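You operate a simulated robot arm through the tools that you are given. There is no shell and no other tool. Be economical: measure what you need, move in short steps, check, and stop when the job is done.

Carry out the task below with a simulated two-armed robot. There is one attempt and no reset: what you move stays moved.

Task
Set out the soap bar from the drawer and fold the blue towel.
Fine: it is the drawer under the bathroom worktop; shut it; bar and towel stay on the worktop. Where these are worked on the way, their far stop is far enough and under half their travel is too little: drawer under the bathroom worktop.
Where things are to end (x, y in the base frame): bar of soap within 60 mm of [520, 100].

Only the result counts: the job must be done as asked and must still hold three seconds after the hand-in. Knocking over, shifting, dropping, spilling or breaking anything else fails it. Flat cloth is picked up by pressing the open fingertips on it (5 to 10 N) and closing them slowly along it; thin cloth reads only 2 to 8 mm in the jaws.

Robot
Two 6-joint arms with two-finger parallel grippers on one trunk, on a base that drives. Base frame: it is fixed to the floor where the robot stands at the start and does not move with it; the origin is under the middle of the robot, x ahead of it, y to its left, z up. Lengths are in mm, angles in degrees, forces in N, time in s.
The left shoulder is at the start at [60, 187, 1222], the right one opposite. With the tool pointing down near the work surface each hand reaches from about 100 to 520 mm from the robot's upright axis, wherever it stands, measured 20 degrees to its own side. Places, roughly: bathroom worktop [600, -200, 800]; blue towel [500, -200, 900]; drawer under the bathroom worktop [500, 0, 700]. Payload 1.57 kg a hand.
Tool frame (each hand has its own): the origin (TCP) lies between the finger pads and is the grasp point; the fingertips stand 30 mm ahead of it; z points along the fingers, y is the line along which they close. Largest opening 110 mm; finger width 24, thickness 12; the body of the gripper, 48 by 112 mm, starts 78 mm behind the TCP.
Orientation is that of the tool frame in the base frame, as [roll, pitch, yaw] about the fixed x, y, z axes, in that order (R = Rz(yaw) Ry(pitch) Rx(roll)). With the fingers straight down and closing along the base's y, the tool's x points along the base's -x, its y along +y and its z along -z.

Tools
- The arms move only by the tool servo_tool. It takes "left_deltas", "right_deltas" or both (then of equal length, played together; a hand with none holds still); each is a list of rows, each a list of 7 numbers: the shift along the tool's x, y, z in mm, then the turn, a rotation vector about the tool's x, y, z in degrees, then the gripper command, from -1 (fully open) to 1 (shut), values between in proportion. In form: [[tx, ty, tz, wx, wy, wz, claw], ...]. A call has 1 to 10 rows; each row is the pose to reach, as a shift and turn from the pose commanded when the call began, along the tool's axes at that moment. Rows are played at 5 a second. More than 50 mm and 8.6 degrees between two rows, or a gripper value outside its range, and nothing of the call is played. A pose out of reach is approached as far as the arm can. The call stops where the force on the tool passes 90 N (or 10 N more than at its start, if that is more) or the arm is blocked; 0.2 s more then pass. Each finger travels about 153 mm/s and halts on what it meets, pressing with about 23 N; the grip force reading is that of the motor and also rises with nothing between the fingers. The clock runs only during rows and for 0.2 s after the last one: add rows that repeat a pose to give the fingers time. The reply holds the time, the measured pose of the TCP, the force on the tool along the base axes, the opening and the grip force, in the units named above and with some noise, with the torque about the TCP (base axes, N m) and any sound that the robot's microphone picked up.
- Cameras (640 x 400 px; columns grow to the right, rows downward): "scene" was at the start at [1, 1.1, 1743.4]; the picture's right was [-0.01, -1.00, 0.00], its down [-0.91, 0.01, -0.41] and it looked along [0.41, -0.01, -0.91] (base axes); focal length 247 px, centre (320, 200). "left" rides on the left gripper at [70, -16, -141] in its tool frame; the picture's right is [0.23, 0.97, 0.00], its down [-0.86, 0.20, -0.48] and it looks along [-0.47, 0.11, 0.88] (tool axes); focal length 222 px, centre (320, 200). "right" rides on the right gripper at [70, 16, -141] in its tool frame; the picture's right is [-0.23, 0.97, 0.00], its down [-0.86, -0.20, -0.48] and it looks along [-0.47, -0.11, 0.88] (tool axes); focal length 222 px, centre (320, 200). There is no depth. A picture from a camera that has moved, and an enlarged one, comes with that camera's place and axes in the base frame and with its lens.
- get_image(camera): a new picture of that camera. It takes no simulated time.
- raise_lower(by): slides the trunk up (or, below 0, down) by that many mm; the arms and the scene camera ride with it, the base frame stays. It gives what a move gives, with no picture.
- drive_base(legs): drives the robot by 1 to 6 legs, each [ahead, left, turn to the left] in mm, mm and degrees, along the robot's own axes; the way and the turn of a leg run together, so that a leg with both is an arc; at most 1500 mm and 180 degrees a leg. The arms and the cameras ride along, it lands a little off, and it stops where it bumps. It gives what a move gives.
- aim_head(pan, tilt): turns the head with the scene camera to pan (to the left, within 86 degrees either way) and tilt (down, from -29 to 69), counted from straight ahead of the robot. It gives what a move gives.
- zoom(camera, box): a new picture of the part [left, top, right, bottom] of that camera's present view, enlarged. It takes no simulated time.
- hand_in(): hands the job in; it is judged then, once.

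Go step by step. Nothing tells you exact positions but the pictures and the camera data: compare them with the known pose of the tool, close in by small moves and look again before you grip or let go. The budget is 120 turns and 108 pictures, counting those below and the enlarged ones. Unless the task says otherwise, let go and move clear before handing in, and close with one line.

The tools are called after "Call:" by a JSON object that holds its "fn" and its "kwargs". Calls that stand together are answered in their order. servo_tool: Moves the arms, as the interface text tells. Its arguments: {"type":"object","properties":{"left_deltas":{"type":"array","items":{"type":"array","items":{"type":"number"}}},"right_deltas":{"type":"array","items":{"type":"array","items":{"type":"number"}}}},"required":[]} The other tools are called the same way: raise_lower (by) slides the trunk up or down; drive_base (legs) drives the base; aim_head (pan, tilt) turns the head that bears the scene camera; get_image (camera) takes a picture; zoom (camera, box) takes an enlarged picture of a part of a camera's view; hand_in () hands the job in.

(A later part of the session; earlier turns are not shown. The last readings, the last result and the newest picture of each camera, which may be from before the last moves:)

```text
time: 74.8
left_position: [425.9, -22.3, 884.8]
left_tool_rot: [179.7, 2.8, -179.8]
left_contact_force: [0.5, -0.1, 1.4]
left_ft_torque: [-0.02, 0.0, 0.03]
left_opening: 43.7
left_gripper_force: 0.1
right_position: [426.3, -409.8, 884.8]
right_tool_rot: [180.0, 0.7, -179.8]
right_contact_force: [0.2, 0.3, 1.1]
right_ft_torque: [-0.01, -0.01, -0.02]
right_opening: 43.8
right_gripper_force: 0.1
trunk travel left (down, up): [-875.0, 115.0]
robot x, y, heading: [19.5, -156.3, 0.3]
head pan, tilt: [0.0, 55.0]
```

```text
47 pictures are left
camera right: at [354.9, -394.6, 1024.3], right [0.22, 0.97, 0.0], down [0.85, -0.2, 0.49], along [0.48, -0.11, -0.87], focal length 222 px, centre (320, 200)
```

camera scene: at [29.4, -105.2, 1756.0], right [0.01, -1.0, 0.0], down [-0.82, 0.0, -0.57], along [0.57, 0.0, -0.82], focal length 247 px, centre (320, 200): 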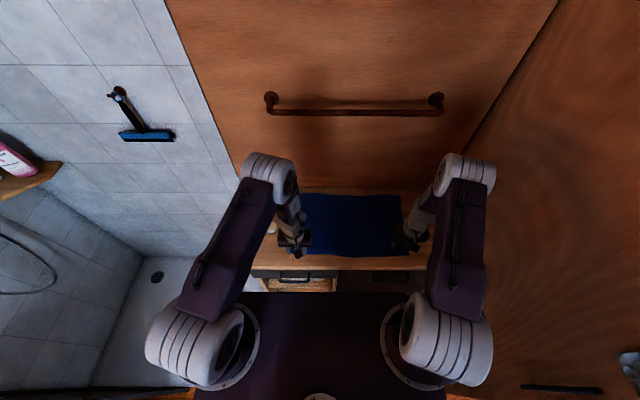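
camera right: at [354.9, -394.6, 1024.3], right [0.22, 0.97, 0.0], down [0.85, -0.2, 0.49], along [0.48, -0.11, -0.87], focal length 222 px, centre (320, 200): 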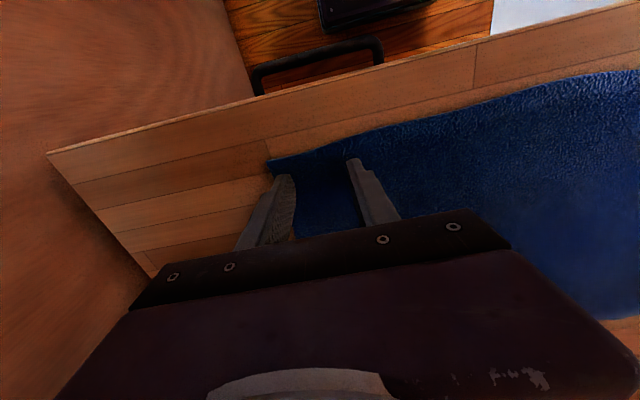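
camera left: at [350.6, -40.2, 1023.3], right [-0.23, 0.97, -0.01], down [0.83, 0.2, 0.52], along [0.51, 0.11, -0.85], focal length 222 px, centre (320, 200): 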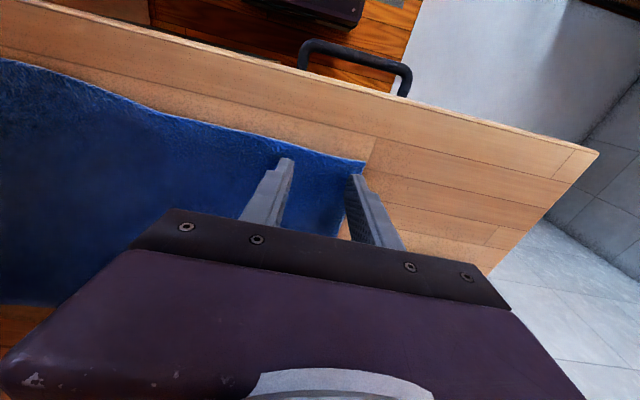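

Call:
{"fn": "servo_tool", "kwargs": {"left_deltas": [[0, -5, -4, 0, 0, 0, 0.2], [0, -12, -4, 0, 0, 0, 0.2], [0, -12, 1, 0, 0, 0, 0.2], [0, -12, 1, 0, 0, 0, 0.2]], "right_deltas": [[0, 5, -4, 0, 0, 0, 0.2], [0, 10, -4, 0, 0, 0, 0.2], [0, 10, 1, 0, 0, 0, 0.2], [0, 10, 1, 0, 0, 0, 0.2]]}}

```text
time: 75.8
left_position: [427.4, -34.5, 883.2]
left_tool_rot: [179.7, 3.0, -179.9]
left_contact_force: [-0.7, 0.5, 5.1]
left_ft_torque: [-0.03, 0.01, 0.0]
left_opening: 43.7
left_gripper_force: 0.1
right_position: [425.8, -400.3, 884.0]
right_tool_rot: [180.0, 0.8, -179.7]
right_contact_force: [0.9, 0.5, 3.7]
right_ft_torque: [-0.01, -0.02, -0.01]
right_opening: 44.2
right_gripper_force: 0.1
trunk travel left (down, up): [-875.0, 115.0]
robot x, y, heading: [16.6, -155.5, 0.3]
head pan, tilt: [0.0, 55.0]
```

Call:
{"fn": "servo_tool", "kwargs": {"left_deltas": [[0, 0, 0.6, 0, 0, 0, 0.2], [0, 0, 0.6, 0, 0, 0, 0.3], [0, 0, 0.6, 0, 0, 0, 0.4], [0, 0, 0.6, 0, 0, 0, 0.5], [0, 0, 0.6, 0, 0, 0, 0.6], [0, 0, 0.6, 0, 0, 0, 0.7], [0, 0, 0.6, 0, 0, 0, 0.8], [0, 0, 0.6, 0, 0, 0, 0.9], [0, 0, 0.6, 0, 0, 0, 1], [0, 0, 0.6, 0, 0, 0, 1]], "right_deltas": [[0, 0, 0.9, 0, 0, 0, 0.2], [0, 0, 0.9, 0, 0, 0, 0.3], [0, 0, 0.9, 0, 0, 0, 0.4], [0, 0, 0.9, 0, 0, 0, 0.5], [0, 0, 0.9, 0, 0, 0, 0.6], [0, 0, 0.9, 0, 0, 0, 0.7], [0, 0, 0.9, 0, 0, 0, 0.8], [0, 0, 0.9, 0, 0, 0, 0.9], [0, 0, 0.9, 0, 0, 0, 1], [0, 0, 0.9, 0, 0, 0, 1]]}}

Call:
{"fn": "get_image", "kwargs": {"camera": "left"}}

Call:
{"fn": "get_image", "kwargs": {"camera": "right"}}

```text
time: 78.0
left_position: [426.1, -35.5, 883.8]
left_tool_rot: [179.6, 2.9, -180.0]
left_contact_force: [1.6, -10.5, 8.9]
left_ft_torque: [-0.38, 0.06, 0.0]
left_opening: 5.4
left_gripper_force: 23.2
right_position: [423.8, -400.2, 882.7]
right_tool_rot: [179.9, 0.7, -179.9]
right_contact_force: [0.4, 10.6, 8.8]
right_ft_torque: [0.28, 0.03, -0.06]
right_opening: 7.8
right_gripper_force: 23.3
trunk travel left (down, up): [-875.0, 115.0]
robot x, y, heading: [15.5, -150.9, 0.4]
head pan, tilt: [0.0, 55.0]
```

```text
46 pictures are left
camera left: at [349.1, -52.7, 1021.8], right [-0.23, 0.97, -0.01], down [0.83, 0.2, 0.52], along [0.51, 0.11, -0.85], focal length 222 px, centre (320, 200)
```

left: 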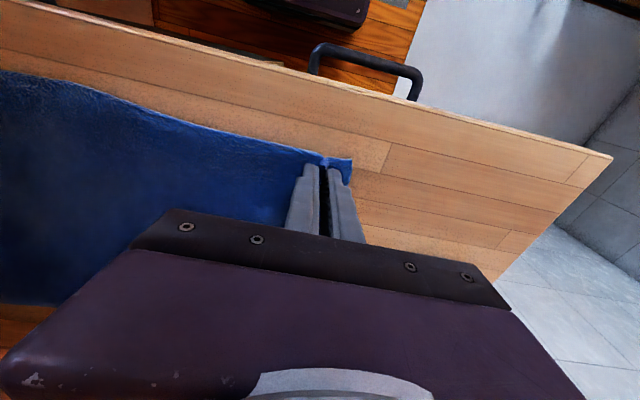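

```text
45 pictures are left
camera right: at [354.0, -384.8, 1022.6], right [0.22, 0.97, 0.0], down [0.85, -0.2, 0.49], along [0.48, -0.11, -0.87], focal length 222 px, centre (320, 200)
```

right: 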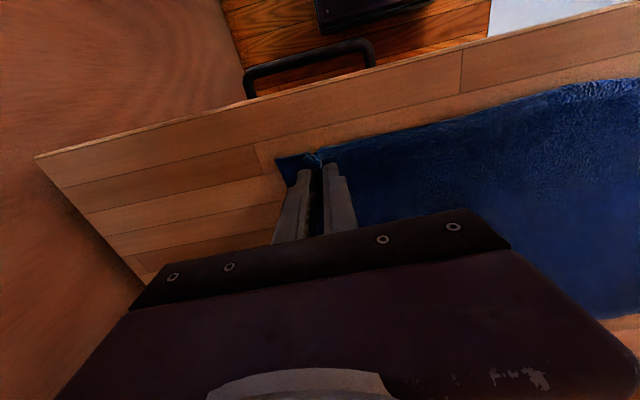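

Both corners are pinched (5.4 and 7.8 mm). I'll lift along an arc towards the far edge.

Call:
{"fn": "servo_tool", "kwargs": {"left_deltas": [[0, 0, -15, 0, 0, 0, 1], [-3, 0, -32, 0, 0, 0, 1], [-10, 0, -55, 0, 0, 0, 1], [-20, 0, -75, 0, 0, 0, 1], [-35, 0, -92, 0, 0, 0, 1], [-55, 0, -105, 0, 0, 0, 1], [-75, 0, -115, 0, 0, 0, 1], [-75, 0, -115, 0, 0, 0, 1]], "right_deltas": [[0, 0, -15, 0, 0, 0, 1], [-3, 0, -32, 0, 0, 0, 1], [-10, 0, -55, 0, 0, 0, 1], [-20, 0, -75, 0, 0, 0, 1], [-35, 0, -92, 0, 0, 0, 1], [-55, 0, -105, 0, 0, 0, 1], [-75, 0, -115, 0, 0, 0, 1], [-75, 0, -115, 0, 0, 0, 1]]}}

Call:
{"fn": "get_image", "kwargs": {"camera": "scene"}}

Call:
{"fn": "get_image", "kwargs": {"camera": "left"}}

```text
time: 79.8
left_position: [436.1, -32.5, 969.7]
left_tool_rot: [178.5, 3.9, 180.0]
left_contact_force: [4.2, -16.7, 2.0]
left_ft_torque: [-0.57, -0.12, 0.11]
left_opening: 5.1
left_gripper_force: 23.3
left hand out of reach, approached as far as the arm can: row 3, 4, 5, 6, 7, 8
right_position: [499.9, -397.8, 998.8]
right_tool_rot: [179.9, 0.6, -179.8]
right_contact_force: [-2.3, 16.5, -1.3]
right_ft_torque: [0.54, 0.12, -0.02]
right_opening: 8.3
right_gripper_force: 22.6
trunk travel left (down, up): [-875.0, 115.0]
robot x, y, heading: [17.8, -155.4, 0.4]
head pan, tilt: [0.0, 55.0]
```

```text
44 pictures are left
camera scene: at [31.2, -153.8, 1781.0], right [0.01, -1.0, 0.0], down [-0.82, -0.01, -0.57], along [0.57, 0.0, -0.82], focal length 247 px, centre (320, 200)
```

scene: 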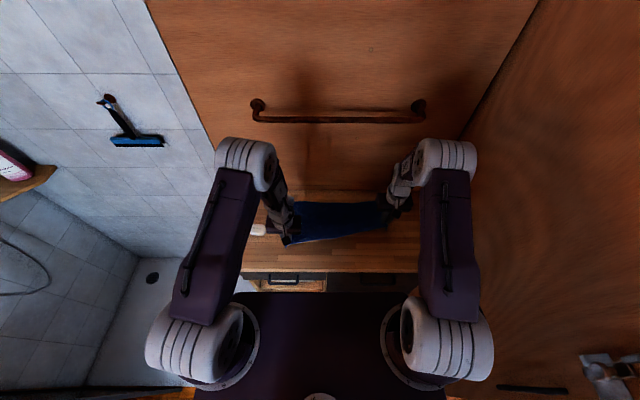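

```text
43 pictures are left
camera left: at [356.6, -53.7, 1105.6], right [-0.23, 0.97, 0.01], down [0.82, 0.19, 0.54], along [0.52, 0.13, -0.84], focal length 222 px, centre (320, 200)
```

left: 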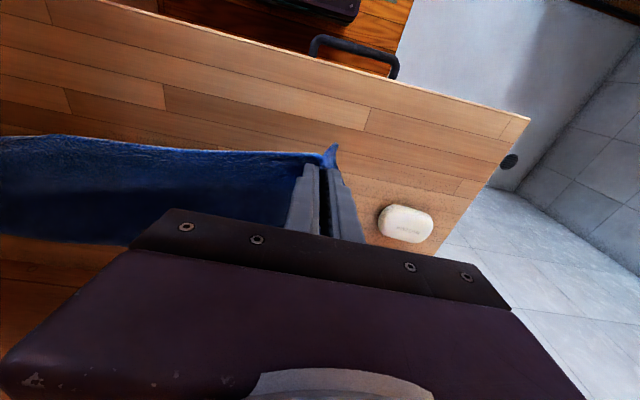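

Call:
{"fn": "servo_tool", "kwargs": {"left_deltas": [[0, 0, -2, 0, -8, 0, 1], [-5, 0, -4, 0, -16, 0, 1], [-20, 0, -9, 0, -24, 0, 1], [-36, 0, -15, 0, -26, 0, 1], [-52, 0, -20, 0, -28, 0, 1], [-66, 0, -25, 0, -28, 0, 1], [-66, 0, -25, 0, -28, 0, 1]]}}

Call:
{"fn": "get_image", "kwargs": {"camera": "scene"}}

```text
time: 81.5
left_position: [501.8, -29.8, 999.6]
left_tool_rot: [-179.9, 30.7, 180.0]
left_contact_force: [-0.1, 0.1, 0.9]
left_ft_torque: [-0.05, -0.01, -0.01]
left_opening: 0.0
left_gripper_force: 21.5
left hand out of reach, approached as far as the arm can: row 1, 2, 3, 4, 5
right_position: [500.7, -399.1, 998.2]
right_tool_rot: [179.9, 0.7, -179.8]
right_contact_force: [-0.1, -0.4, 0.8]
right_ft_torque: [-0.02, -0.03, -0.06]
right_opening: 4.5
right_gripper_force: 23.1
trunk travel left (down, up): [-875.0, 115.0]
robot x, y, heading: [19.2, -158.0, 0.5]
head pan, tilt: [0.0, 55.0]
```

```text
42 pictures are left
camera scene: at [31.9, -154.3, 1781.0], right [0.01, -1.0, 0.0], down [-0.82, -0.01, -0.57], along [0.57, 0.0, -0.82], focal length 247 px, centre (320, 200)
```

scene: 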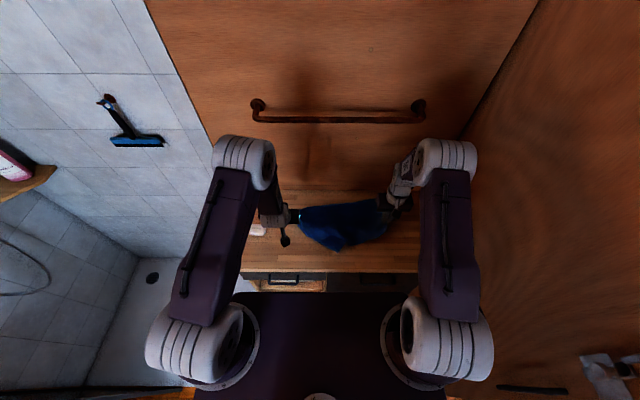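

The left corner slipped out: the towel was stretched between the hands. I'll lay the right corner back down and look again.

Call:
{"fn": "servo_tool", "kwargs": {"right_deltas": [[15, 0, 8, 0, 0, 0, 1], [32, 0, 18, 0, 0, 0, 1], [48, 0, 32, 0, 0, 0, 1], [60, 0, 50, 0, 0, 0, 1], [68, -2, 70, 0, 0, 0, 1], [74, -4, 92, 0, 0, 0, 1], [76, -5, 108, 0, 0, 0, 1], [76, -5, 112, 0, 0, 0, 1], [76, -5, 112, 0, 0, 0, 0.3], [76, -5, 112, 0, 0, 0, 0.3]]}}

Call:
{"fn": "get_image", "kwargs": {"camera": "scene"}}

Call:
{"fn": "get_image", "kwargs": {"camera": "left"}}

Call:
{"fn": "get_image", "kwargs": {"camera": "right"}}

```text
time: 83.7
left_position: [502.6, -31.9, 998.7]
left_tool_rot: [180.0, 30.5, -180.0]
left_contact_force: [-0.3, -0.3, -0.1]
left_ft_torque: [0.01, 0.03, 0.01]
left_opening: 0.0
left_gripper_force: 21.0
right_position: [425.6, -405.1, 885.6]
right_tool_rot: [179.8, 0.7, -179.8]
right_contact_force: [0.3, -0.2, 0.9]
right_ft_torque: [-0.01, 0.01, 0.0]
right_opening: 38.6
right_gripper_force: 0.0
trunk travel left (down, up): [-875.0, 115.0]
robot x, y, heading: [17.7, -162.0, 0.5]
head pan, tilt: [0.0, 55.0]
```

```text
41 pictures are left
camera scene: at [31.3, -153.7, 1780.9], right [0.01, -1.0, 0.0], down [-0.82, -0.01, -0.57], along [0.57, 0.0, -0.82], focal length 247 px, centre (320, 200)
```

scene: 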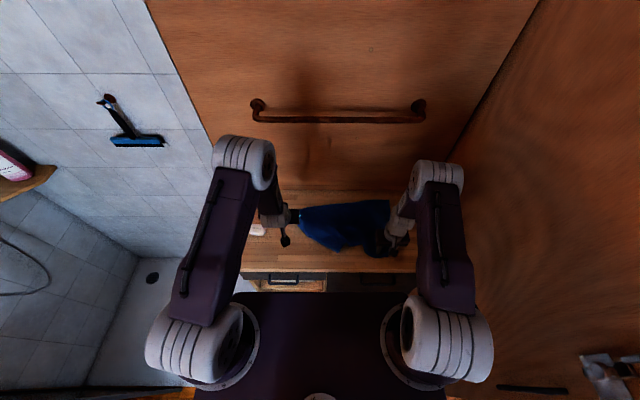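

```text
40 pictures are left
camera left: at [369.9, -47.8, 1086.6], right [-0.2, 0.97, -0.11], down [0.49, 0.2, 0.85], along [0.85, 0.11, -0.52], focal length 222 px, centre (320, 200)
```

left: 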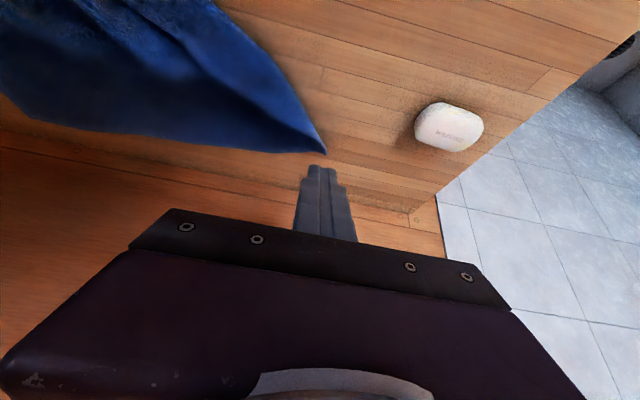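

```text
39 pictures are left
camera right: at [354.6, -389.9, 1025.7], right [0.22, 0.97, 0.0], down [0.85, -0.2, 0.49], along [0.48, -0.11, -0.87], focal length 222 px, centre (320, 200)
```

right: 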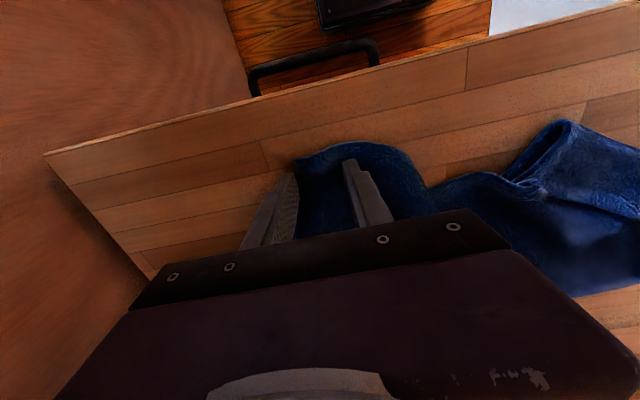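

Call:
{"fn": "servo_tool", "kwargs": {"left_deltas": [[0, 0, -25, 0, 0, 0, 0], [0, 0, -50, 0, 0, 0, -1]], "right_deltas": [[0, 0, -40, 0, 0, 0, 0.3], [15, -20, -80, 0, 0, 0, -0.5]]}}

Call:
{"fn": "drive_base", "kwargs": {"legs": [[-250, 0, 0]]}}

Call:
{"fn": "zoom", "kwargs": {"camera": "scene", "box": [200, 80, 480, 255]}}

```text
time: 84.2
left_position: [473.5, -32.3, 1043.6]
left_tool_rot: [179.9, 30.5, 180.0]
left_contact_force: [-0.5, 0.3, 0.8]
left_ft_torque: [-0.03, 0.0, 0.05]
left_opening: 109.9
left_gripper_force: 0.0
right_position: [407.3, -425.0, 967.6]
right_tool_rot: [179.7, 0.8, -179.8]
right_contact_force: [-0.2, -0.6, -0.8]
right_ft_torque: [0.04, -0.02, 0.02]
right_opening: 82.6
right_gripper_force: 0.0
trunk travel left (down, up): [-875.0, 115.0]
robot x, y, heading: [17.9, -155.0, 0.3]
head pan, tilt: [0.0, 55.0]
```

```text
time: 86.1
left_position: [228.5, -35.0, 1040.8]
left_tool_rot: [180.0, 30.5, -179.9]
left_contact_force: [-0.8, 0.2, -0.1]
left_ft_torque: [0.02, -0.03, -0.01]
left_opening: 110.0
left_gripper_force: 0.1
right_position: [161.6, -428.0, 966.6]
right_tool_rot: [180.0, 0.6, -179.8]
right_contact_force: [-0.9, -0.2, -0.6]
right_ft_torque: [0.01, 0.0, 0.0]
right_opening: 82.3
right_gripper_force: 0.0
trunk travel left (down, up): [-875.0, 115.0]
robot x, y, heading: [-233.5, -159.0, 0.2]
head pan, tilt: [0.0, 55.0]
```

```text
2.29 times, centred on (340, 168) of scene
camera zoom: at [-215.5, -155.5, 1780.9], right [0.01, -1.0, 0.0], down [-0.82, 0.0, -0.57], along [0.57, 0.0, -0.82], focal length 566 px, centre (274, 274)
```

zoom: 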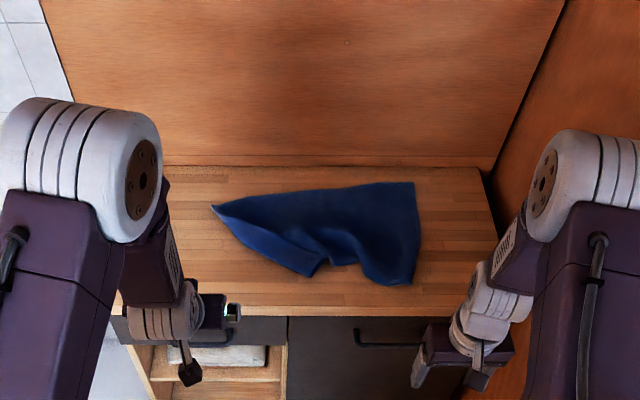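

The towel is bunched: its near-left corner lies at about [433, −232] and its far-left corner at about [615, −20]. I'll drive back in and use the tilted left hand to pull the near-left corner straight again.

Call:
{"fn": "drive_base", "kwargs": {"legs": [[250, 0, 0]]}}

Call:
{"fn": "servo_tool", "kwargs": {"left_deltas": [[5, -30, 10, 0, 0, 0, -0.5], [10, -60, 20, 0, 0, 0, 0], [15, -90, 30, 0, 0, 0, 0], [20, -120, 40, 0, 0, 0, 0], [25, -150, 50, 0, 0, 0, 0], [30, -165, 55, 0, 0, 0, 0], [30, -165, 55, 0, 0, 0, 0]]}}

Call:
{"fn": "get_image", "kwargs": {"camera": "left"}}

Call:
{"fn": "get_image", "kwargs": {"camera": "right"}}

```text
time: 87.9
left_position: [477.9, -25.7, 1042.9]
left_tool_rot: [-180.0, 30.6, -179.6]
left_contact_force: [1.1, -0.1, -0.5]
left_ft_torque: [-0.01, 0.04, -0.01]
left_opening: 109.9
left_gripper_force: 0.0
right_position: [414.5, -422.3, 968.1]
right_tool_rot: [179.9, 0.7, -179.4]
right_contact_force: [-0.2, 0.0, 0.8]
right_ft_torque: [0.01, -0.03, -0.01]
right_opening: 82.5
right_gripper_force: 0.1
trunk travel left (down, up): [-875.0, 115.0]
robot x, y, heading: [25.5, -156.0, 0.7]
head pan, tilt: [0.0, 55.0]
```

```text
time: 89.5
left_position: [483.7, -192.9, 978.4]
left_tool_rot: [179.9, 30.5, -179.6]
left_contact_force: [-0.6, 0.1, 0.2]
left_ft_torque: [0.04, 0.05, -0.01]
left_opening: 55.3
left_gripper_force: 0.1
right_position: [416.8, -421.2, 967.5]
right_tool_rot: [-180.0, 0.6, -179.4]
right_contact_force: [0.3, 0.2, 0.1]
right_ft_torque: [-0.02, -0.01, 0.01]
right_opening: 82.5
right_gripper_force: 0.0
trunk travel left (down, up): [-875.0, 115.0]
robot x, y, heading: [19.4, -153.2, 0.9]
head pan, tilt: [0.0, 55.0]
```

```text
37 pictures are left
camera left: at [352.6, -210.9, 1065.6], right [-0.2, 0.97, -0.12], down [0.49, 0.2, 0.85], along [0.85, 0.12, -0.52], focal length 222 px, centre (320, 200)
```

left: 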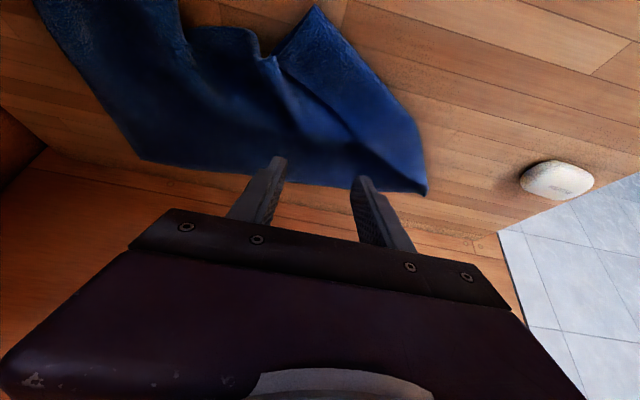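

```text
36 pictures are left
camera right: at [345.5, -407.0, 1106.4], right [0.22, 0.98, 0.0], down [0.85, -0.19, 0.49], along [0.48, -0.1, -0.87], focal length 222 px, centre (320, 200)
```

right: 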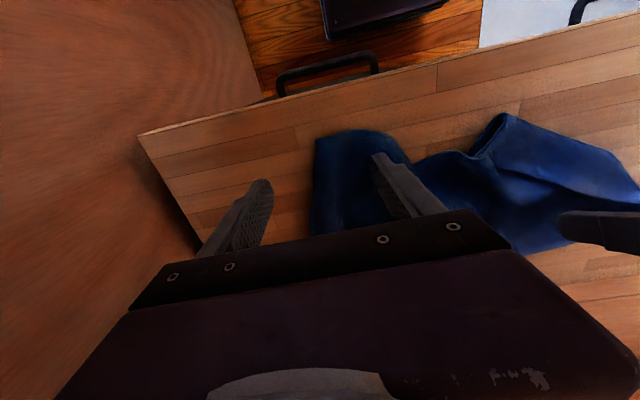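

Call:
{"fn": "servo_tool", "kwargs": {"left_deltas": [[20, -6, 8, 0, 0, 0, 0.2], [40, -12, 15, 0, 0, 0, 0.2], [58, -19, 22, 0, 0, 0, 0.2], [71, -19, 28, 0, 0, 0, 0.2], [71, -19, 28, 0, 0, 0, 0.2]]}}

Call:
{"fn": "get_image", "kwargs": {"camera": "left"}}

```text
time: 90.7
left_position: [436.0, -210.7, 917.6]
left_tool_rot: [-180.0, 30.6, -179.6]
left_contact_force: [0.0, 0.6, 0.8]
left_ft_torque: [0.0, -0.01, 0.03]
left_opening: 43.9
left_gripper_force: 0.1
right_position: [415.5, -422.9, 967.1]
right_tool_rot: [-180.0, 0.7, -179.4]
right_contact_force: [-0.6, -0.4, 0.7]
right_ft_torque: [-0.01, 0.0, 0.0]
right_opening: 82.5
right_gripper_force: 0.2
trunk travel left (down, up): [-875.0, 115.0]
robot x, y, heading: [25.7, -156.3, 0.9]
head pan, tilt: [0.0, 55.0]
```

```text
35 pictures are left
camera left: at [305.3, -229.7, 1005.0], right [-0.2, 0.97, -0.12], down [0.49, 0.2, 0.85], along [0.85, 0.12, -0.52], focal length 222 px, centre (320, 200)
```

left: 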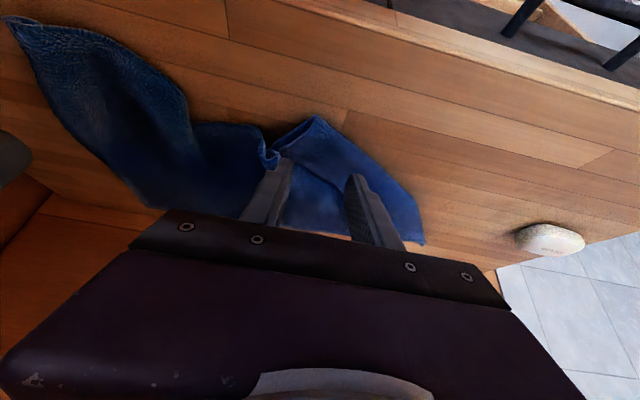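

Call:
{"fn": "servo_tool", "kwargs": {"left_deltas": [[5, -2, 8.6, 0, 0, 0, 0.2], [10, -4, 17.2, 0, 0, 0, 0.2], [14, -4, 24, 0, 0, 0, 0.2], [16, -4, 27.5, 0, 0, 0, 0.2], [16, -4, 27.5, 0, 0, 0, 0.2]]}}

```text
time: 91.9
left_position: [437.2, -215.0, 886.9]
left_tool_rot: [-180.0, 30.6, -179.6]
left_contact_force: [0.9, -0.6, 2.4]
left_ft_torque: [0.02, -0.04, -0.01]
left_opening: 43.8
left_gripper_force: 0.1
right_position: [416.6, -421.3, 967.1]
right_tool_rot: [179.8, 0.7, -179.5]
right_contact_force: [0.0, 0.5, 1.0]
right_ft_torque: [-0.02, 0.01, -0.02]
right_opening: 82.5
right_gripper_force: 0.0
trunk travel left (down, up): [-875.0, 115.0]
robot x, y, heading: [20.2, -153.7, 0.8]
head pan, tilt: [0.0, 55.0]
```

Call:
{"fn": "servo_tool", "kwargs": {"left_deltas": [[0.8, 0, 1.3, 0, 0, 0, 0.2], [0.8, 0, 1.3, 0, 0, 0, 0.3], [0.8, 0, 1.3, 0, 0, 0, 0.4], [0.8, 0, 1.3, 0, 0, 0, 0.5], [0.8, 0, 1.3, 0, 0, 0, 0.6], [0.8, 0, 1.3, 0, 0, 0, 0.7], [0.8, 0, 1.3, 0, 0, 0, 0.8], [0.8, 0, 1.3, 0, 0, 0, 0.9], [0.8, 0, 1.3, 0, 0, 0, 1], [0.8, 0, 1.3, 0, 0, 0, 1]]}}

Call:
{"fn": "get_image", "kwargs": {"camera": "left"}}

```text
time: 94.1
left_position: [437.5, -214.6, 886.3]
left_tool_rot: [-180.0, 30.6, -179.6]
left_contact_force: [0.4, 0.4, 1.9]
left_ft_torque: [0.05, 0.01, -0.03]
left_opening: 7.6
left_gripper_force: 23.3
right_position: [416.6, -421.8, 965.7]
right_tool_rot: [179.9, 0.7, -179.4]
right_contact_force: [0.3, -0.3, 0.6]
right_ft_torque: [0.01, 0.01, 0.06]
right_opening: 82.3
right_gripper_force: 0.0
trunk travel left (down, up): [-875.0, 115.0]
robot x, y, heading: [22.7, -159.9, 0.7]
head pan, tilt: [0.0, 55.0]
```

```text
34 pictures are left
camera left: at [305.9, -233.4, 972.5], right [-0.2, 0.97, -0.12], down [0.49, 0.2, 0.85], along [0.85, 0.12, -0.52], focal length 222 px, centre (320, 200)
```

left: 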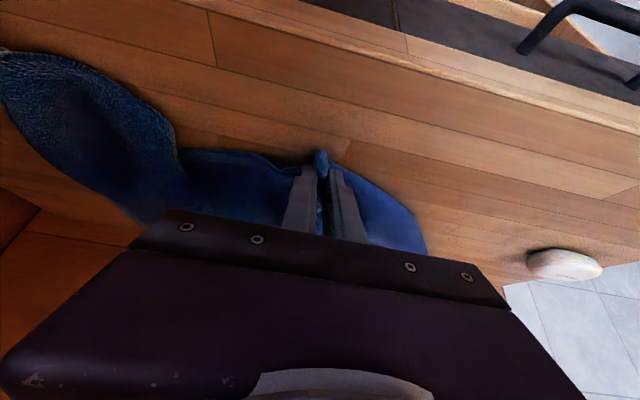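

Call:
{"fn": "servo_tool", "kwargs": {"left_deltas": [[-13, 10, -22, 0, 0, 0, 1], [-25, 30, -43, 0, 0, 0, 1], [-25, 65, -43, 0, 0, 0, 1], [-25, 100, -43, 0, 0, 0, 1], [-25, 135, -43, 0, 0, 0, 1], [-25, 170, -43, 0, 0, 0, 1], [-15, 200, -49, 0, 0, 0, 1], [-4, 208, -30, 0, 0, 0, 1], [6, 208, -13, 0, 0, 0, 1], [6, 208, -13, 0, 0, 0, 1]]}}

Call:
{"fn": "get_image", "kwargs": {"camera": "left"}}

Call:
{"fn": "get_image", "kwargs": {"camera": "right"}}

```text
time: 96.3
left_position: [422.0, -7.9, 892.5]
left_tool_rot: [180.0, 30.6, -179.6]
left_contact_force: [-0.8, 0.0, 0.7]
left_ft_torque: [-0.01, -0.06, -0.02]
left_opening: 7.6
left_gripper_force: 22.9
right_position: [415.7, -421.8, 967.7]
right_tool_rot: [180.0, 0.7, -179.5]
right_contact_force: [-0.2, -0.1, 0.0]
right_ft_torque: [0.01, 0.0, 0.0]
right_opening: 82.5
right_gripper_force: 0.1
trunk travel left (down, up): [-875.0, 115.0]
robot x, y, heading: [22.7, -154.7, 0.6]
head pan, tilt: [0.0, 55.0]
```

```text
33 pictures are left
camera left: at [291.6, -26.3, 979.7], right [-0.2, 0.97, -0.12], down [0.49, 0.2, 0.85], along [0.85, 0.12, -0.52], focal length 222 px, centre (320, 200)
```

left: 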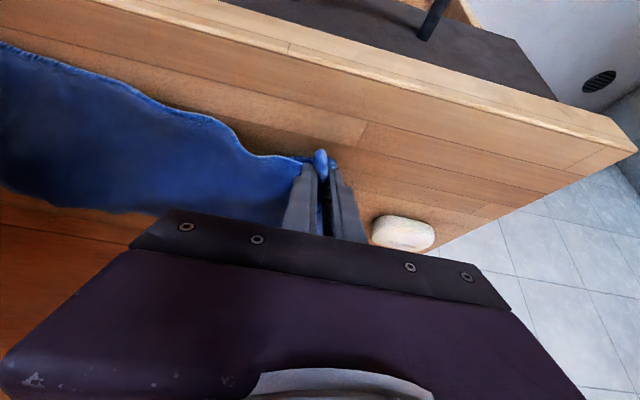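

```text
32 pictures are left
camera right: at [345.1, -407.0, 1106.6], right [0.22, 0.98, 0.0], down [0.85, -0.19, 0.49], along [0.48, -0.1, -0.87], focal length 222 px, centre (320, 200)
```

right: 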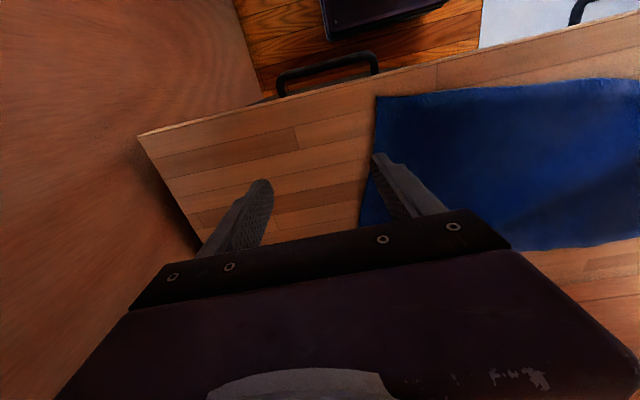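

The pull flattened the towel, but it also shifted left: the near-right corner is now at about [379, −351]. I'll hold with the left and pinch that corner with the right to stretch it back.

Call:
{"fn": "servo_tool", "kwargs": {"right_deltas": [[8, 35, 10, 0, 0, 0, 0.2], [15, 70, 20, 0, 0, 0, 0.2], [21, 106, 35, 0, 0, 0, 0.2], [21, 106, 60, 0, 0, 0, 0.2], [21, 106, 74, 0, 0, 0, 0.2], [21, 106, 74, 0, 0, 0, 0.2]]}}

Call:
{"fn": "get_image", "kwargs": {"camera": "right"}}

```text
time: 97.7
left_position: [422.9, -7.5, 893.5]
left_tool_rot: [-179.9, 30.5, -179.6]
left_contact_force: [0.3, 0.1, 1.4]
left_ft_torque: [-0.01, -0.03, -0.01]
left_opening: 7.9
left_gripper_force: 23.0
right_position: [394.2, -317.1, 892.8]
right_tool_rot: [179.9, 0.7, -179.4]
right_contact_force: [0.0, -0.7, 0.1]
right_ft_torque: [-0.02, -0.04, 0.02]
right_opening: 44.0
right_gripper_force: 0.0
trunk travel left (down, up): [-875.0, 115.0]
robot x, y, heading: [22.0, -153.3, 0.7]
head pan, tilt: [0.0, 55.0]
```

```text
31 pictures are left
camera right: at [323.2, -301.5, 1032.2], right [0.22, 0.98, 0.0], down [0.85, -0.19, 0.49], along [0.48, -0.1, -0.87], focal length 222 px, centre (320, 200)
```

right: 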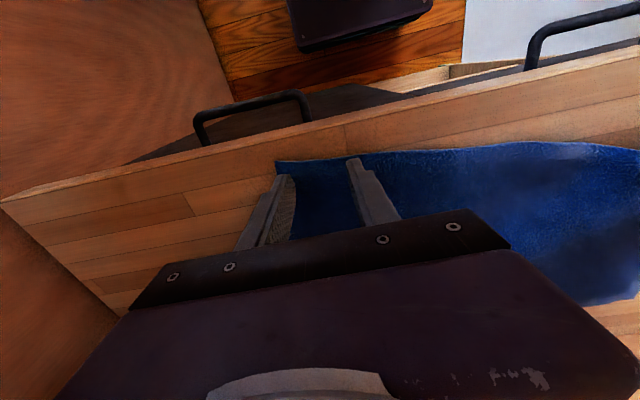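

Call:
{"fn": "servo_tool", "kwargs": {"right_deltas": [[0, 4, 5, 0, 0, 0, 0.2], [0, 4, 8.5, 0, 0, 0, 0.2], [0, 4, 9.8, 0, 0, 0, 0.3], [0, 4, 9.8, 0, 0, 0, 0.45], [0, 4, 9.8, 0, 0, 0, 0.6], [0, 4, 9.8, 0, 0, 0, 0.7], [0, 4, 9.8, 0, 0, 0, 0.8], [0, 4, 9.8, 0, 0, 0, 0.9], [0, 4, 9.8, 0, 0, 0, 1], [0, 4, 9.8, 0, 0, 0, 1]]}}

```text
time: 99.9
left_position: [422.8, -8.6, 893.9]
left_tool_rot: [179.9, 30.6, -179.6]
left_contact_force: [-0.4, -0.4, 0.7]
left_ft_torque: [0.03, -0.01, -0.04]
left_opening: 7.7
left_gripper_force: 23.4
right_position: [395.4, -311.3, 884.0]
right_tool_rot: [179.8, 0.6, -179.2]
right_contact_force: [0.1, 0.8, 6.0]
right_ft_torque: [0.0, -0.02, -0.02]
right_opening: 4.6
right_gripper_force: 22.7
trunk travel left (down, up): [-875.0, 115.0]
robot x, y, heading: [23.4, -157.8, 0.8]
head pan, tilt: [0.0, 55.0]
```

Call:
{"fn": "servo_tool", "kwargs": {"right_deltas": [[-5, 0, -12, 0, 0, 0, 1], [-12, -10, -12, 0, 0, 0, 1], [-20, -20, -12, 0, 0, 0, 1], [-26, -30, -12, 0, 0, 0, 1], [-26, -38, -12, 0, 0, 0, 1], [-26, -38, -12, 0, 0, 0, 1]]}}

Call:
{"fn": "get_image", "kwargs": {"camera": "scene"}}

Call:
{"fn": "get_image", "kwargs": {"camera": "left"}}

```text
time: 101.3
left_position: [423.4, -9.0, 892.5]
left_tool_rot: [-179.9, 30.6, -179.8]
left_contact_force: [-0.9, -18.6, 1.4]
left_ft_torque: [-0.5, 0.02, -0.36]
left_opening: 7.9
left_gripper_force: 23.3
right_position: [421.9, -350.4, 896.3]
right_tool_rot: [179.8, 0.6, -179.4]
right_contact_force: [0.9, 18.2, 0.2]
right_ft_torque: [0.62, 0.0, 0.09]
right_opening: 5.1
right_gripper_force: 23.1
trunk travel left (down, up): [-875.0, 115.0]
robot x, y, heading: [26.0, -158.9, 0.8]
head pan, tilt: [0.0, 55.0]
```

```text
30 pictures are left
camera scene: at [36.4, -152.5, 1781.0], right [0.01, -1.0, 0.0], down [-0.82, -0.01, -0.57], along [0.57, 0.01, -0.82], focal length 247 px, centre (320, 200)
```

scene: 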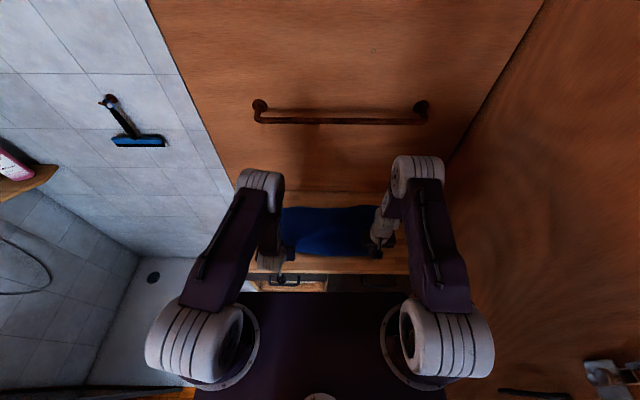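

```text
29 pictures are left
camera left: at [292.1, -26.6, 979.8], right [-0.2, 0.97, -0.12], down [0.49, 0.2, 0.85], along [0.85, 0.11, -0.52], focal length 222 px, centre (320, 200)
```

left: 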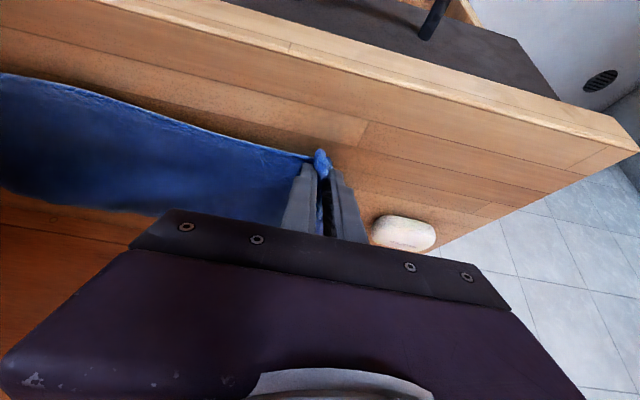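

Call:
{"fn": "zoom", "kwargs": {"camera": "scene", "box": [240, 170, 420, 290]}}

Call:
{"fn": "get_image", "kwargs": {"camera": "right"}}

```text
3.33 times, centred on (330, 230) of scene
camera zoom: at [36.4, -152.5, 1781.0], right [0.01, -1.0, 0.0], down [-0.82, -0.01, -0.57], along [0.57, 0.01, -0.82], focal length 825 px, centre (287, 100)
```

zoom: 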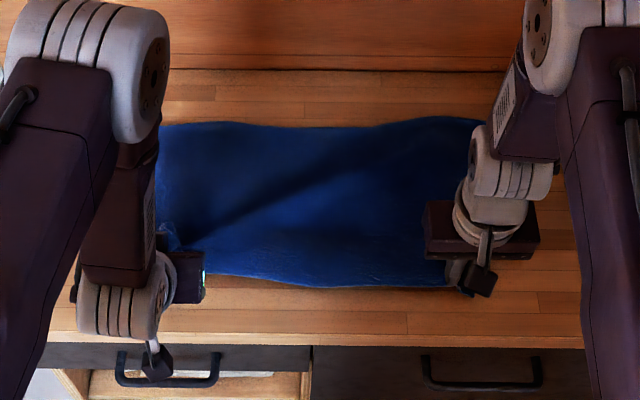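

```text
27 pictures are left
camera right: at [350.5, -335.0, 1035.4], right [0.22, 0.98, 0.0], down [0.85, -0.19, 0.49], along [0.48, -0.1, -0.87], focal length 222 px, centre (320, 200)
```

right: 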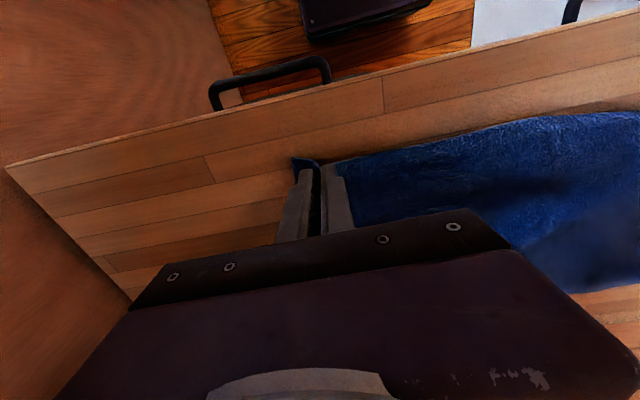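

The towel is stretched and straight again, but slack front to back: the far edge lies at x≈645 and the near edge at ≈410. I'll ease the sideways tension and pull the near edge back a little.

Call:
{"fn": "servo_tool", "kwargs": {"left_deltas": [[0, -3, 0, 0, 0, 0, 1], [10, -5, -6, 0, 0, 0, 1], [20, -5, -12, 0, 0, 0, 1], [30, -5, -17.6, 0, 0, 0, 1], [30, -5, -17.6, 0, 0, 0, 1]], "right_deltas": [[0, 3, 0, 0, 0, 0, 1], [12, 5, 2, 0, 0, 0, 1], [24, 5, 3, 0, 0, 0, 1], [35, 5, 3, 0, 0, 0, 1], [35, 5, 3, 0, 0, 0, 1]]}}

Call:
{"fn": "zoom", "kwargs": {"camera": "scene", "box": [240, 170, 420, 290]}}

```text
time: 102.5
left_position: [404.5, -18.1, 892.9]
left_tool_rot: [179.9, 30.1, -179.6]
left_contact_force: [0.2, -6.3, 0.8]
left_ft_torque: [-0.16, 0.0, -0.09]
left_opening: 7.6
left_gripper_force: 22.9
left hand out of reach, approached as far as the arm can: row 3, 4, 5
right_position: [386.6, -345.8, 891.9]
right_tool_rot: [179.9, 0.6, -179.4]
right_contact_force: [-0.1, 5.2, 0.1]
right_ft_torque: [0.17, -0.02, 0.01]
right_opening: 4.9
right_gripper_force: 23.0
trunk travel left (down, up): [-875.0, 115.0]
robot x, y, heading: [23.8, -154.3, 0.9]
head pan, tilt: [0.0, 55.0]
```

```text
3.33 times, centred on (330, 230) of scene
camera zoom: at [36.5, -152.8, 1781.0], right [0.01, -1.0, 0.0], down [-0.82, -0.01, -0.57], along [0.57, 0.01, -0.82], focal length 825 px, centre (287, 100)
```

zoom: 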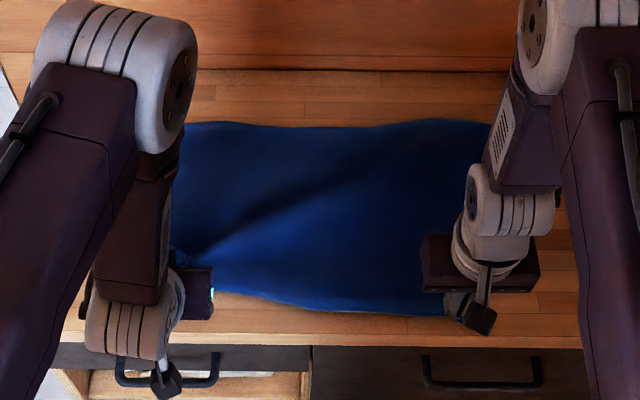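

Tension is low now (about 6 N). I'll fold along an arc, tilting the right hand too as it goes.

Call:
{"fn": "servo_tool", "kwargs": {"left_deltas": [[-12.6, 0, -15.8, 0, 0, 0, 1], [-29.7, -3, -31.3, 0, 0, 0, 1], [-50.1, -5, -42.6, 0, 0, 0, 1], [-73, -7, -50.1, 0, 0, 0, 1], [-95.6, -8, -53.2, 0, 0, 0, 1], [-116.9, -9, -50.1, 0, 0, 0, 1], [-134.8, -10, -43.2, 0, 0, 0, 1], [-134.8, -10, -43.2, 0, 0, 0, 1]], "right_deltas": [[-3, 1, -20, 0, -4, 0, 1], [-10, 0, -42, 0, -8, 0, 1], [-22, -2, -62, 0, -12, 0, 1], [-38, -4, -80, 0, -16, 0, 1], [-56, -5, -94, 0, -20, 0, 1], [-76, -6, -102, 0, -24, 0, 1], [-95, -7, -105, 0, -28, 0, 1], [-95, -7, -105, 0, -28, 0, 1]]}}

Call:
{"fn": "zoom", "kwargs": {"camera": "scene", "box": [240, 170, 420, 290]}}

```text
time: 104.3
left_position: [499.6, -28.3, 999.4]
left_tool_rot: [179.9, 30.5, -179.6]
left_contact_force: [0.4, -1.4, 0.2]
left_ft_torque: [-0.05, -0.04, -0.07]
left_opening: 7.2
left_gripper_force: 22.9
right_position: [480.0, -349.7, 998.5]
right_tool_rot: [179.9, 28.8, -179.5]
right_contact_force: [0.8, 1.1, 0.1]
right_ft_torque: [0.05, 0.0, 0.05]
right_opening: 4.4
right_gripper_force: 23.3
trunk travel left (down, up): [-875.0, 115.0]
robot x, y, heading: [23.0, -156.2, 0.8]
head pan, tilt: [0.0, 55.0]
```

```text
3.33 times, centred on (330, 230) of scene
camera zoom: at [36.1, -152.8, 1781.0], right [0.01, -1.0, 0.0], down [-0.82, -0.01, -0.57], along [0.57, 0.01, -0.82], focal length 825 px, centre (287, 100)
```

zoom: 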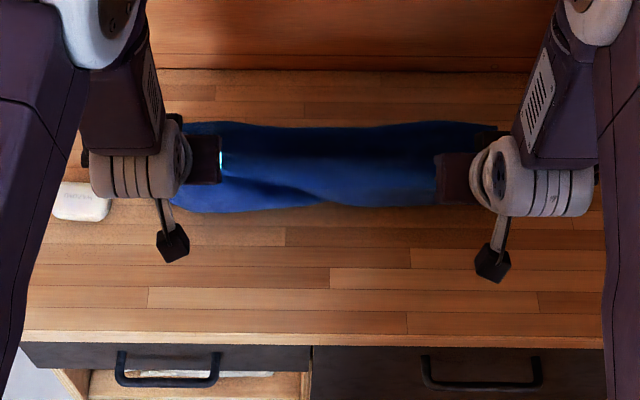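

Both corners are held and the fold is going well. I'll drive forward a bit to carry the edge on, then lower it onto the far edge.

Call:
{"fn": "drive_base", "kwargs": {"legs": [[65, 0, 0]]}}

Call:
{"fn": "servo_tool", "kwargs": {"left_deltas": [[-3, 0, 14, 0, 0, 0, 1], [-6, -2, 30, 0, 0, 0, 1], [-6, -3, 46, 0, 0, 0, 1], [-2, -4, 62, 0, 0, 0, 1]], "right_deltas": [[-14, 0, 12, 0, 0, 0, 1], [-26, -4, 32, 0, 0, 0, 1], [-30, -6, 52, 0, 0, 0, 1], [-24, -7, 73, 0, 0, 0, 1]]}}

Call:
{"fn": "zoom", "kwargs": {"camera": "scene", "box": [220, 150, 420, 290]}}

```text
time: 105.3
left_position: [558.4, -28.3, 1002.4]
left_tool_rot: [-180.0, 30.9, -179.6]
left_contact_force: [-0.1, -0.7, 0.3]
left_ft_torque: [0.0, -0.04, -0.04]
left_opening: 7.6
left_gripper_force: 23.1
right_position: [538.5, -350.0, 1000.6]
right_tool_rot: [179.8, 29.1, -179.5]
right_contact_force: [-0.5, 1.8, -0.5]
right_ft_torque: [0.01, -0.02, 0.04]
right_opening: 4.4
right_gripper_force: 23.5
trunk travel left (down, up): [-875.0, 115.0]
robot x, y, heading: [80.7, -151.5, 0.9]
head pan, tilt: [0.0, 55.0]
```

```text
time: 106.3
left_position: [597.7, -30.6, 947.0]
left_tool_rot: [-179.9, 30.4, -179.6]
left_contact_force: [0.4, -0.8, -0.4]
left_ft_torque: [-0.05, 0.0, -0.02]
left_opening: 7.4
left_gripper_force: 23.5
right_position: [601.8, -355.1, 945.3]
right_tool_rot: [179.8, 28.6, -179.6]
right_contact_force: [-1.1, 1.2, -0.8]
right_ft_torque: [0.02, 0.0, 0.03]
right_opening: 4.5
right_gripper_force: 22.3
trunk travel left (down, up): [-875.0, 115.0]
robot x, y, heading: [86.1, -150.0, 0.8]
head pan, tilt: [0.0, 55.0]
```

```text
2.86 times, centred on (320, 220) of scene
camera zoom: at [102.2, -151.8, 1781.0], right [0.01, -1.0, 0.0], down [-0.82, -0.01, -0.57], along [0.57, 0.01, -0.82], focal length 707 px, centre (320, 143)
```

zoom: 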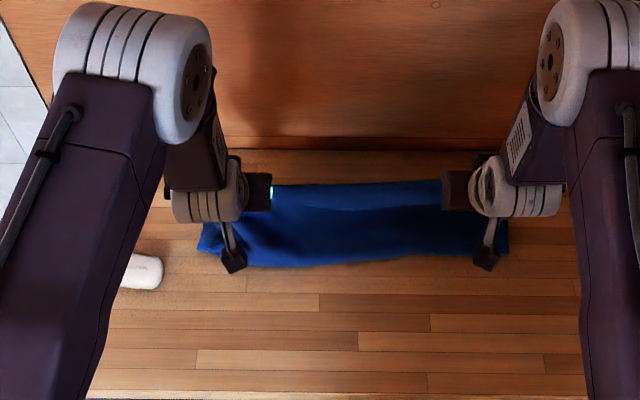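

Call:
{"fn": "servo_tool", "kwargs": {"left_deltas": [[-2, 0, 18, 0, 0, 0, 1], [2, -1, 36, 0, 0, 0, 1], [9, -2, 55, 0, 0, 0, 1], [9, -2, 55, 0, 0, 0, 1]], "right_deltas": [[-3, -2, 18, 0, 0, 0, 1], [1, -4, 36, 0, 0, 0, 1], [6.4, -6, 53.5, 0, 0, 0, 1], [6.4, -6, 53.5, 0, 0, 0, 1]]}}

Call:
{"fn": "get_image", "kwargs": {"camera": "left"}}

Call:
{"fn": "get_image", "kwargs": {"camera": "right"}}

```text
time: 107.3
left_position: [618.0, -33.4, 893.9]
left_tool_rot: [-180.0, 30.5, -179.6]
left_contact_force: [-0.9, -1.7, 8.5]
left_ft_torque: [-0.03, -0.05, -0.06]
left_opening: 7.1
left_gripper_force: 22.5
right_position: [619.6, -358.8, 895.1]
right_tool_rot: [179.8, 28.7, -179.4]
right_contact_force: [-0.7, 3.4, 0.5]
right_ft_torque: [0.09, 0.03, 0.09]
right_opening: 4.5
right_gripper_force: 23.3
trunk travel left (down, up): [-875.0, 115.0]
robot x, y, heading: [91.0, -153.9, 0.9]
head pan, tilt: [0.0, 55.0]
```

```text
23 pictures are left
camera left: at [485.5, -52.2, 981.7], right [-0.2, 0.97, -0.12], down [0.49, 0.2, 0.85], along [0.85, 0.12, -0.52], focal length 222 px, centre (320, 200)
```

left: 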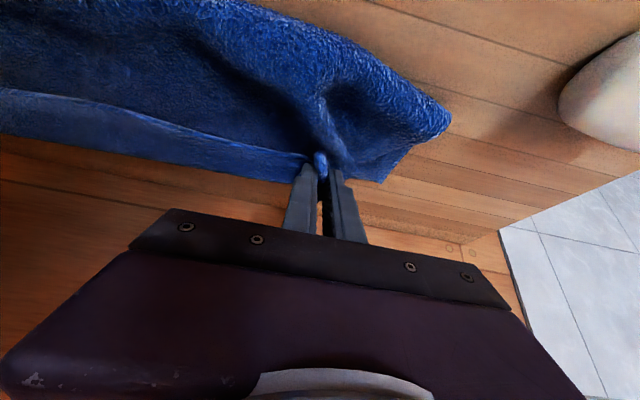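

```text
22 pictures are left
camera right: at [491.1, -344.5, 985.1], right [0.19, 0.98, 0.11], down [0.52, -0.2, 0.83], along [0.83, -0.1, -0.55], focal length 222 px, centre (320, 200)
```

right: 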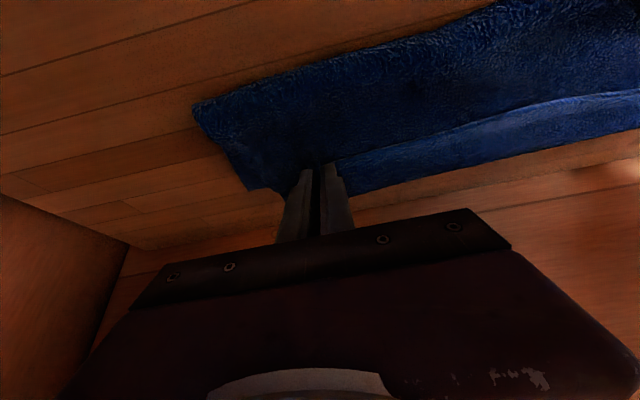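

The near edge lies on the far edge. I'll release and withdraw along the fingers.

Call:
{"fn": "servo_tool", "kwargs": {"left_deltas": [[0, 0, 0, 0, 0, 0, 1], [0, 0, 0, 0, 0, 0, 0.8], [0, 0, 0, 0, 0, 0, 0.6], [0, 0, 0, 0, 0, 0, 0.4], [0, 0, 0, 0, 0, 0, 0.3], [0, 0, -10, 0, 0, 0, 0.3], [0, 0, -25, 0, 0, 0, 0.3], [0, 0, -50, 0, 0, 0, 0.3], [-20, 0, -85, 0, 0, 0, 0.3], [-20, 0, -85, 0, 0, 0, 0.3]], "right_deltas": [[-1, -1, 4, 0, 0, 0, 1], [-1, -1, 4, 0, 0, 0, 0.8], [-1, -1, 4, 0, 0, 0, 0.6], [-1, -1, 4, 0, 0, 0, 0.4], [-1, -1, 4, 0, 0, 0, 0.3], [0, 0, -8, 0, 0, 0, 0.3], [0, 0, -25, 0, 0, 0, 0.3], [0, 0, -50, 0, 0, 0, 0.3], [-20, 0, -85, 0, 0, 0, 0.3], [-20, 0, -85, 0, 0, 0, 0.3]]}}

Call:
{"fn": "get_image", "kwargs": {"camera": "left"}}

Call:
{"fn": "get_image", "kwargs": {"camera": "right"}}

```text
time: 109.5
left_position: [590.8, -34.5, 979.8]
left_tool_rot: [180.0, 30.4, -179.6]
left_contact_force: [-0.7, -0.2, 0.4]
left_ft_torque: [0.01, -0.01, -0.01]
left_opening: 38.3
left_gripper_force: 0.2
right_position: [597.6, -361.5, 979.2]
right_tool_rot: [179.9, 28.5, -179.5]
right_contact_force: [0.1, 0.5, 1.0]
right_ft_torque: [0.01, 0.01, 0.0]
right_opening: 38.4
right_gripper_force: 0.2
trunk travel left (down, up): [-875.0, 115.0]
robot x, y, heading: [86.5, -153.4, 0.7]
head pan, tilt: [0.0, 55.0]
```

```text
21 pictures are left
camera left: at [459.9, -52.6, 1066.1], right [-0.2, 0.97, -0.11], down [0.49, 0.2, 0.85], along [0.85, 0.12, -0.52], focal length 222 px, centre (320, 200)
```

left: 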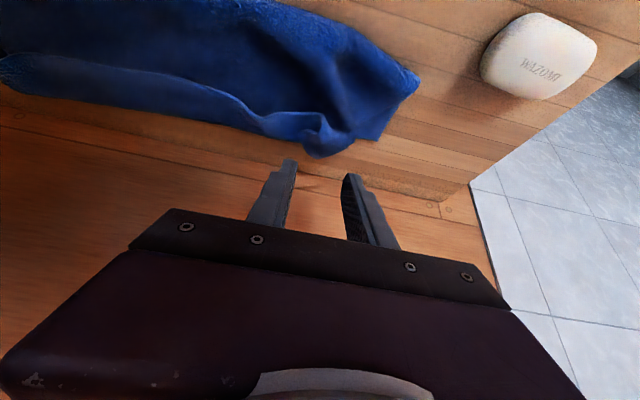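

```text
20 pictures are left
camera right: at [469.3, -347.2, 1069.1], right [0.19, 0.98, 0.11], down [0.52, -0.2, 0.83], along [0.83, -0.1, -0.55], focal length 222 px, centre (320, 200)
```

right: 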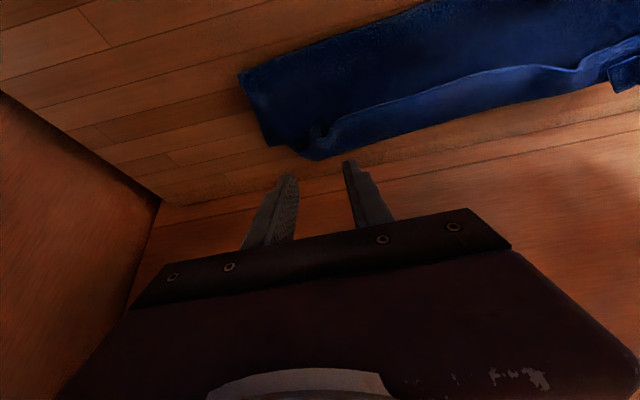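

Folded in half, corners a bit rucked. I'll back off to check everything.

Call:
{"fn": "drive_base", "kwargs": {"legs": [[-300, 0, 0]]}}

Call:
{"fn": "zoom", "kwargs": {"camera": "scene", "box": [180, 80, 460, 255]}}

```text
time: 111.6
left_position: [286.8, -36.9, 977.7]
left_tool_rot: [180.0, 30.4, -179.3]
left_contact_force: [-0.1, 0.5, 0.2]
left_ft_torque: [-0.05, 0.02, -0.02]
left_opening: 38.5
left_gripper_force: 0.1
right_position: [295.9, -364.6, 977.3]
right_tool_rot: [179.9, 28.5, -179.2]
right_contact_force: [-0.2, 0.0, 0.5]
right_ft_torque: [-0.02, 0.05, 0.0]
right_opening: 38.7
right_gripper_force: 0.1
trunk travel left (down, up): [-875.0, 115.0]
robot x, y, heading: [-219.4, -156.3, 1.1]
head pan, tilt: [0.0, 55.0]
```

```text
2.29 times, centred on (320, 168) of scene
camera zoom: at [-201.3, -156.7, 1780.9], right [0.02, -1.0, 0.0], down [-0.82, -0.02, -0.57], along [0.57, 0.01, -0.82], focal length 566 px, centre (320, 274)
```

zoom: 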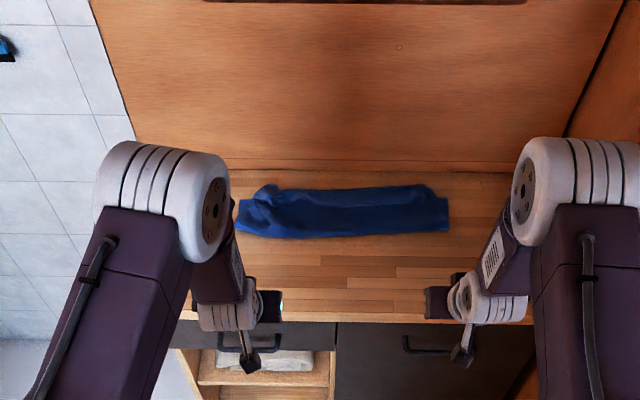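

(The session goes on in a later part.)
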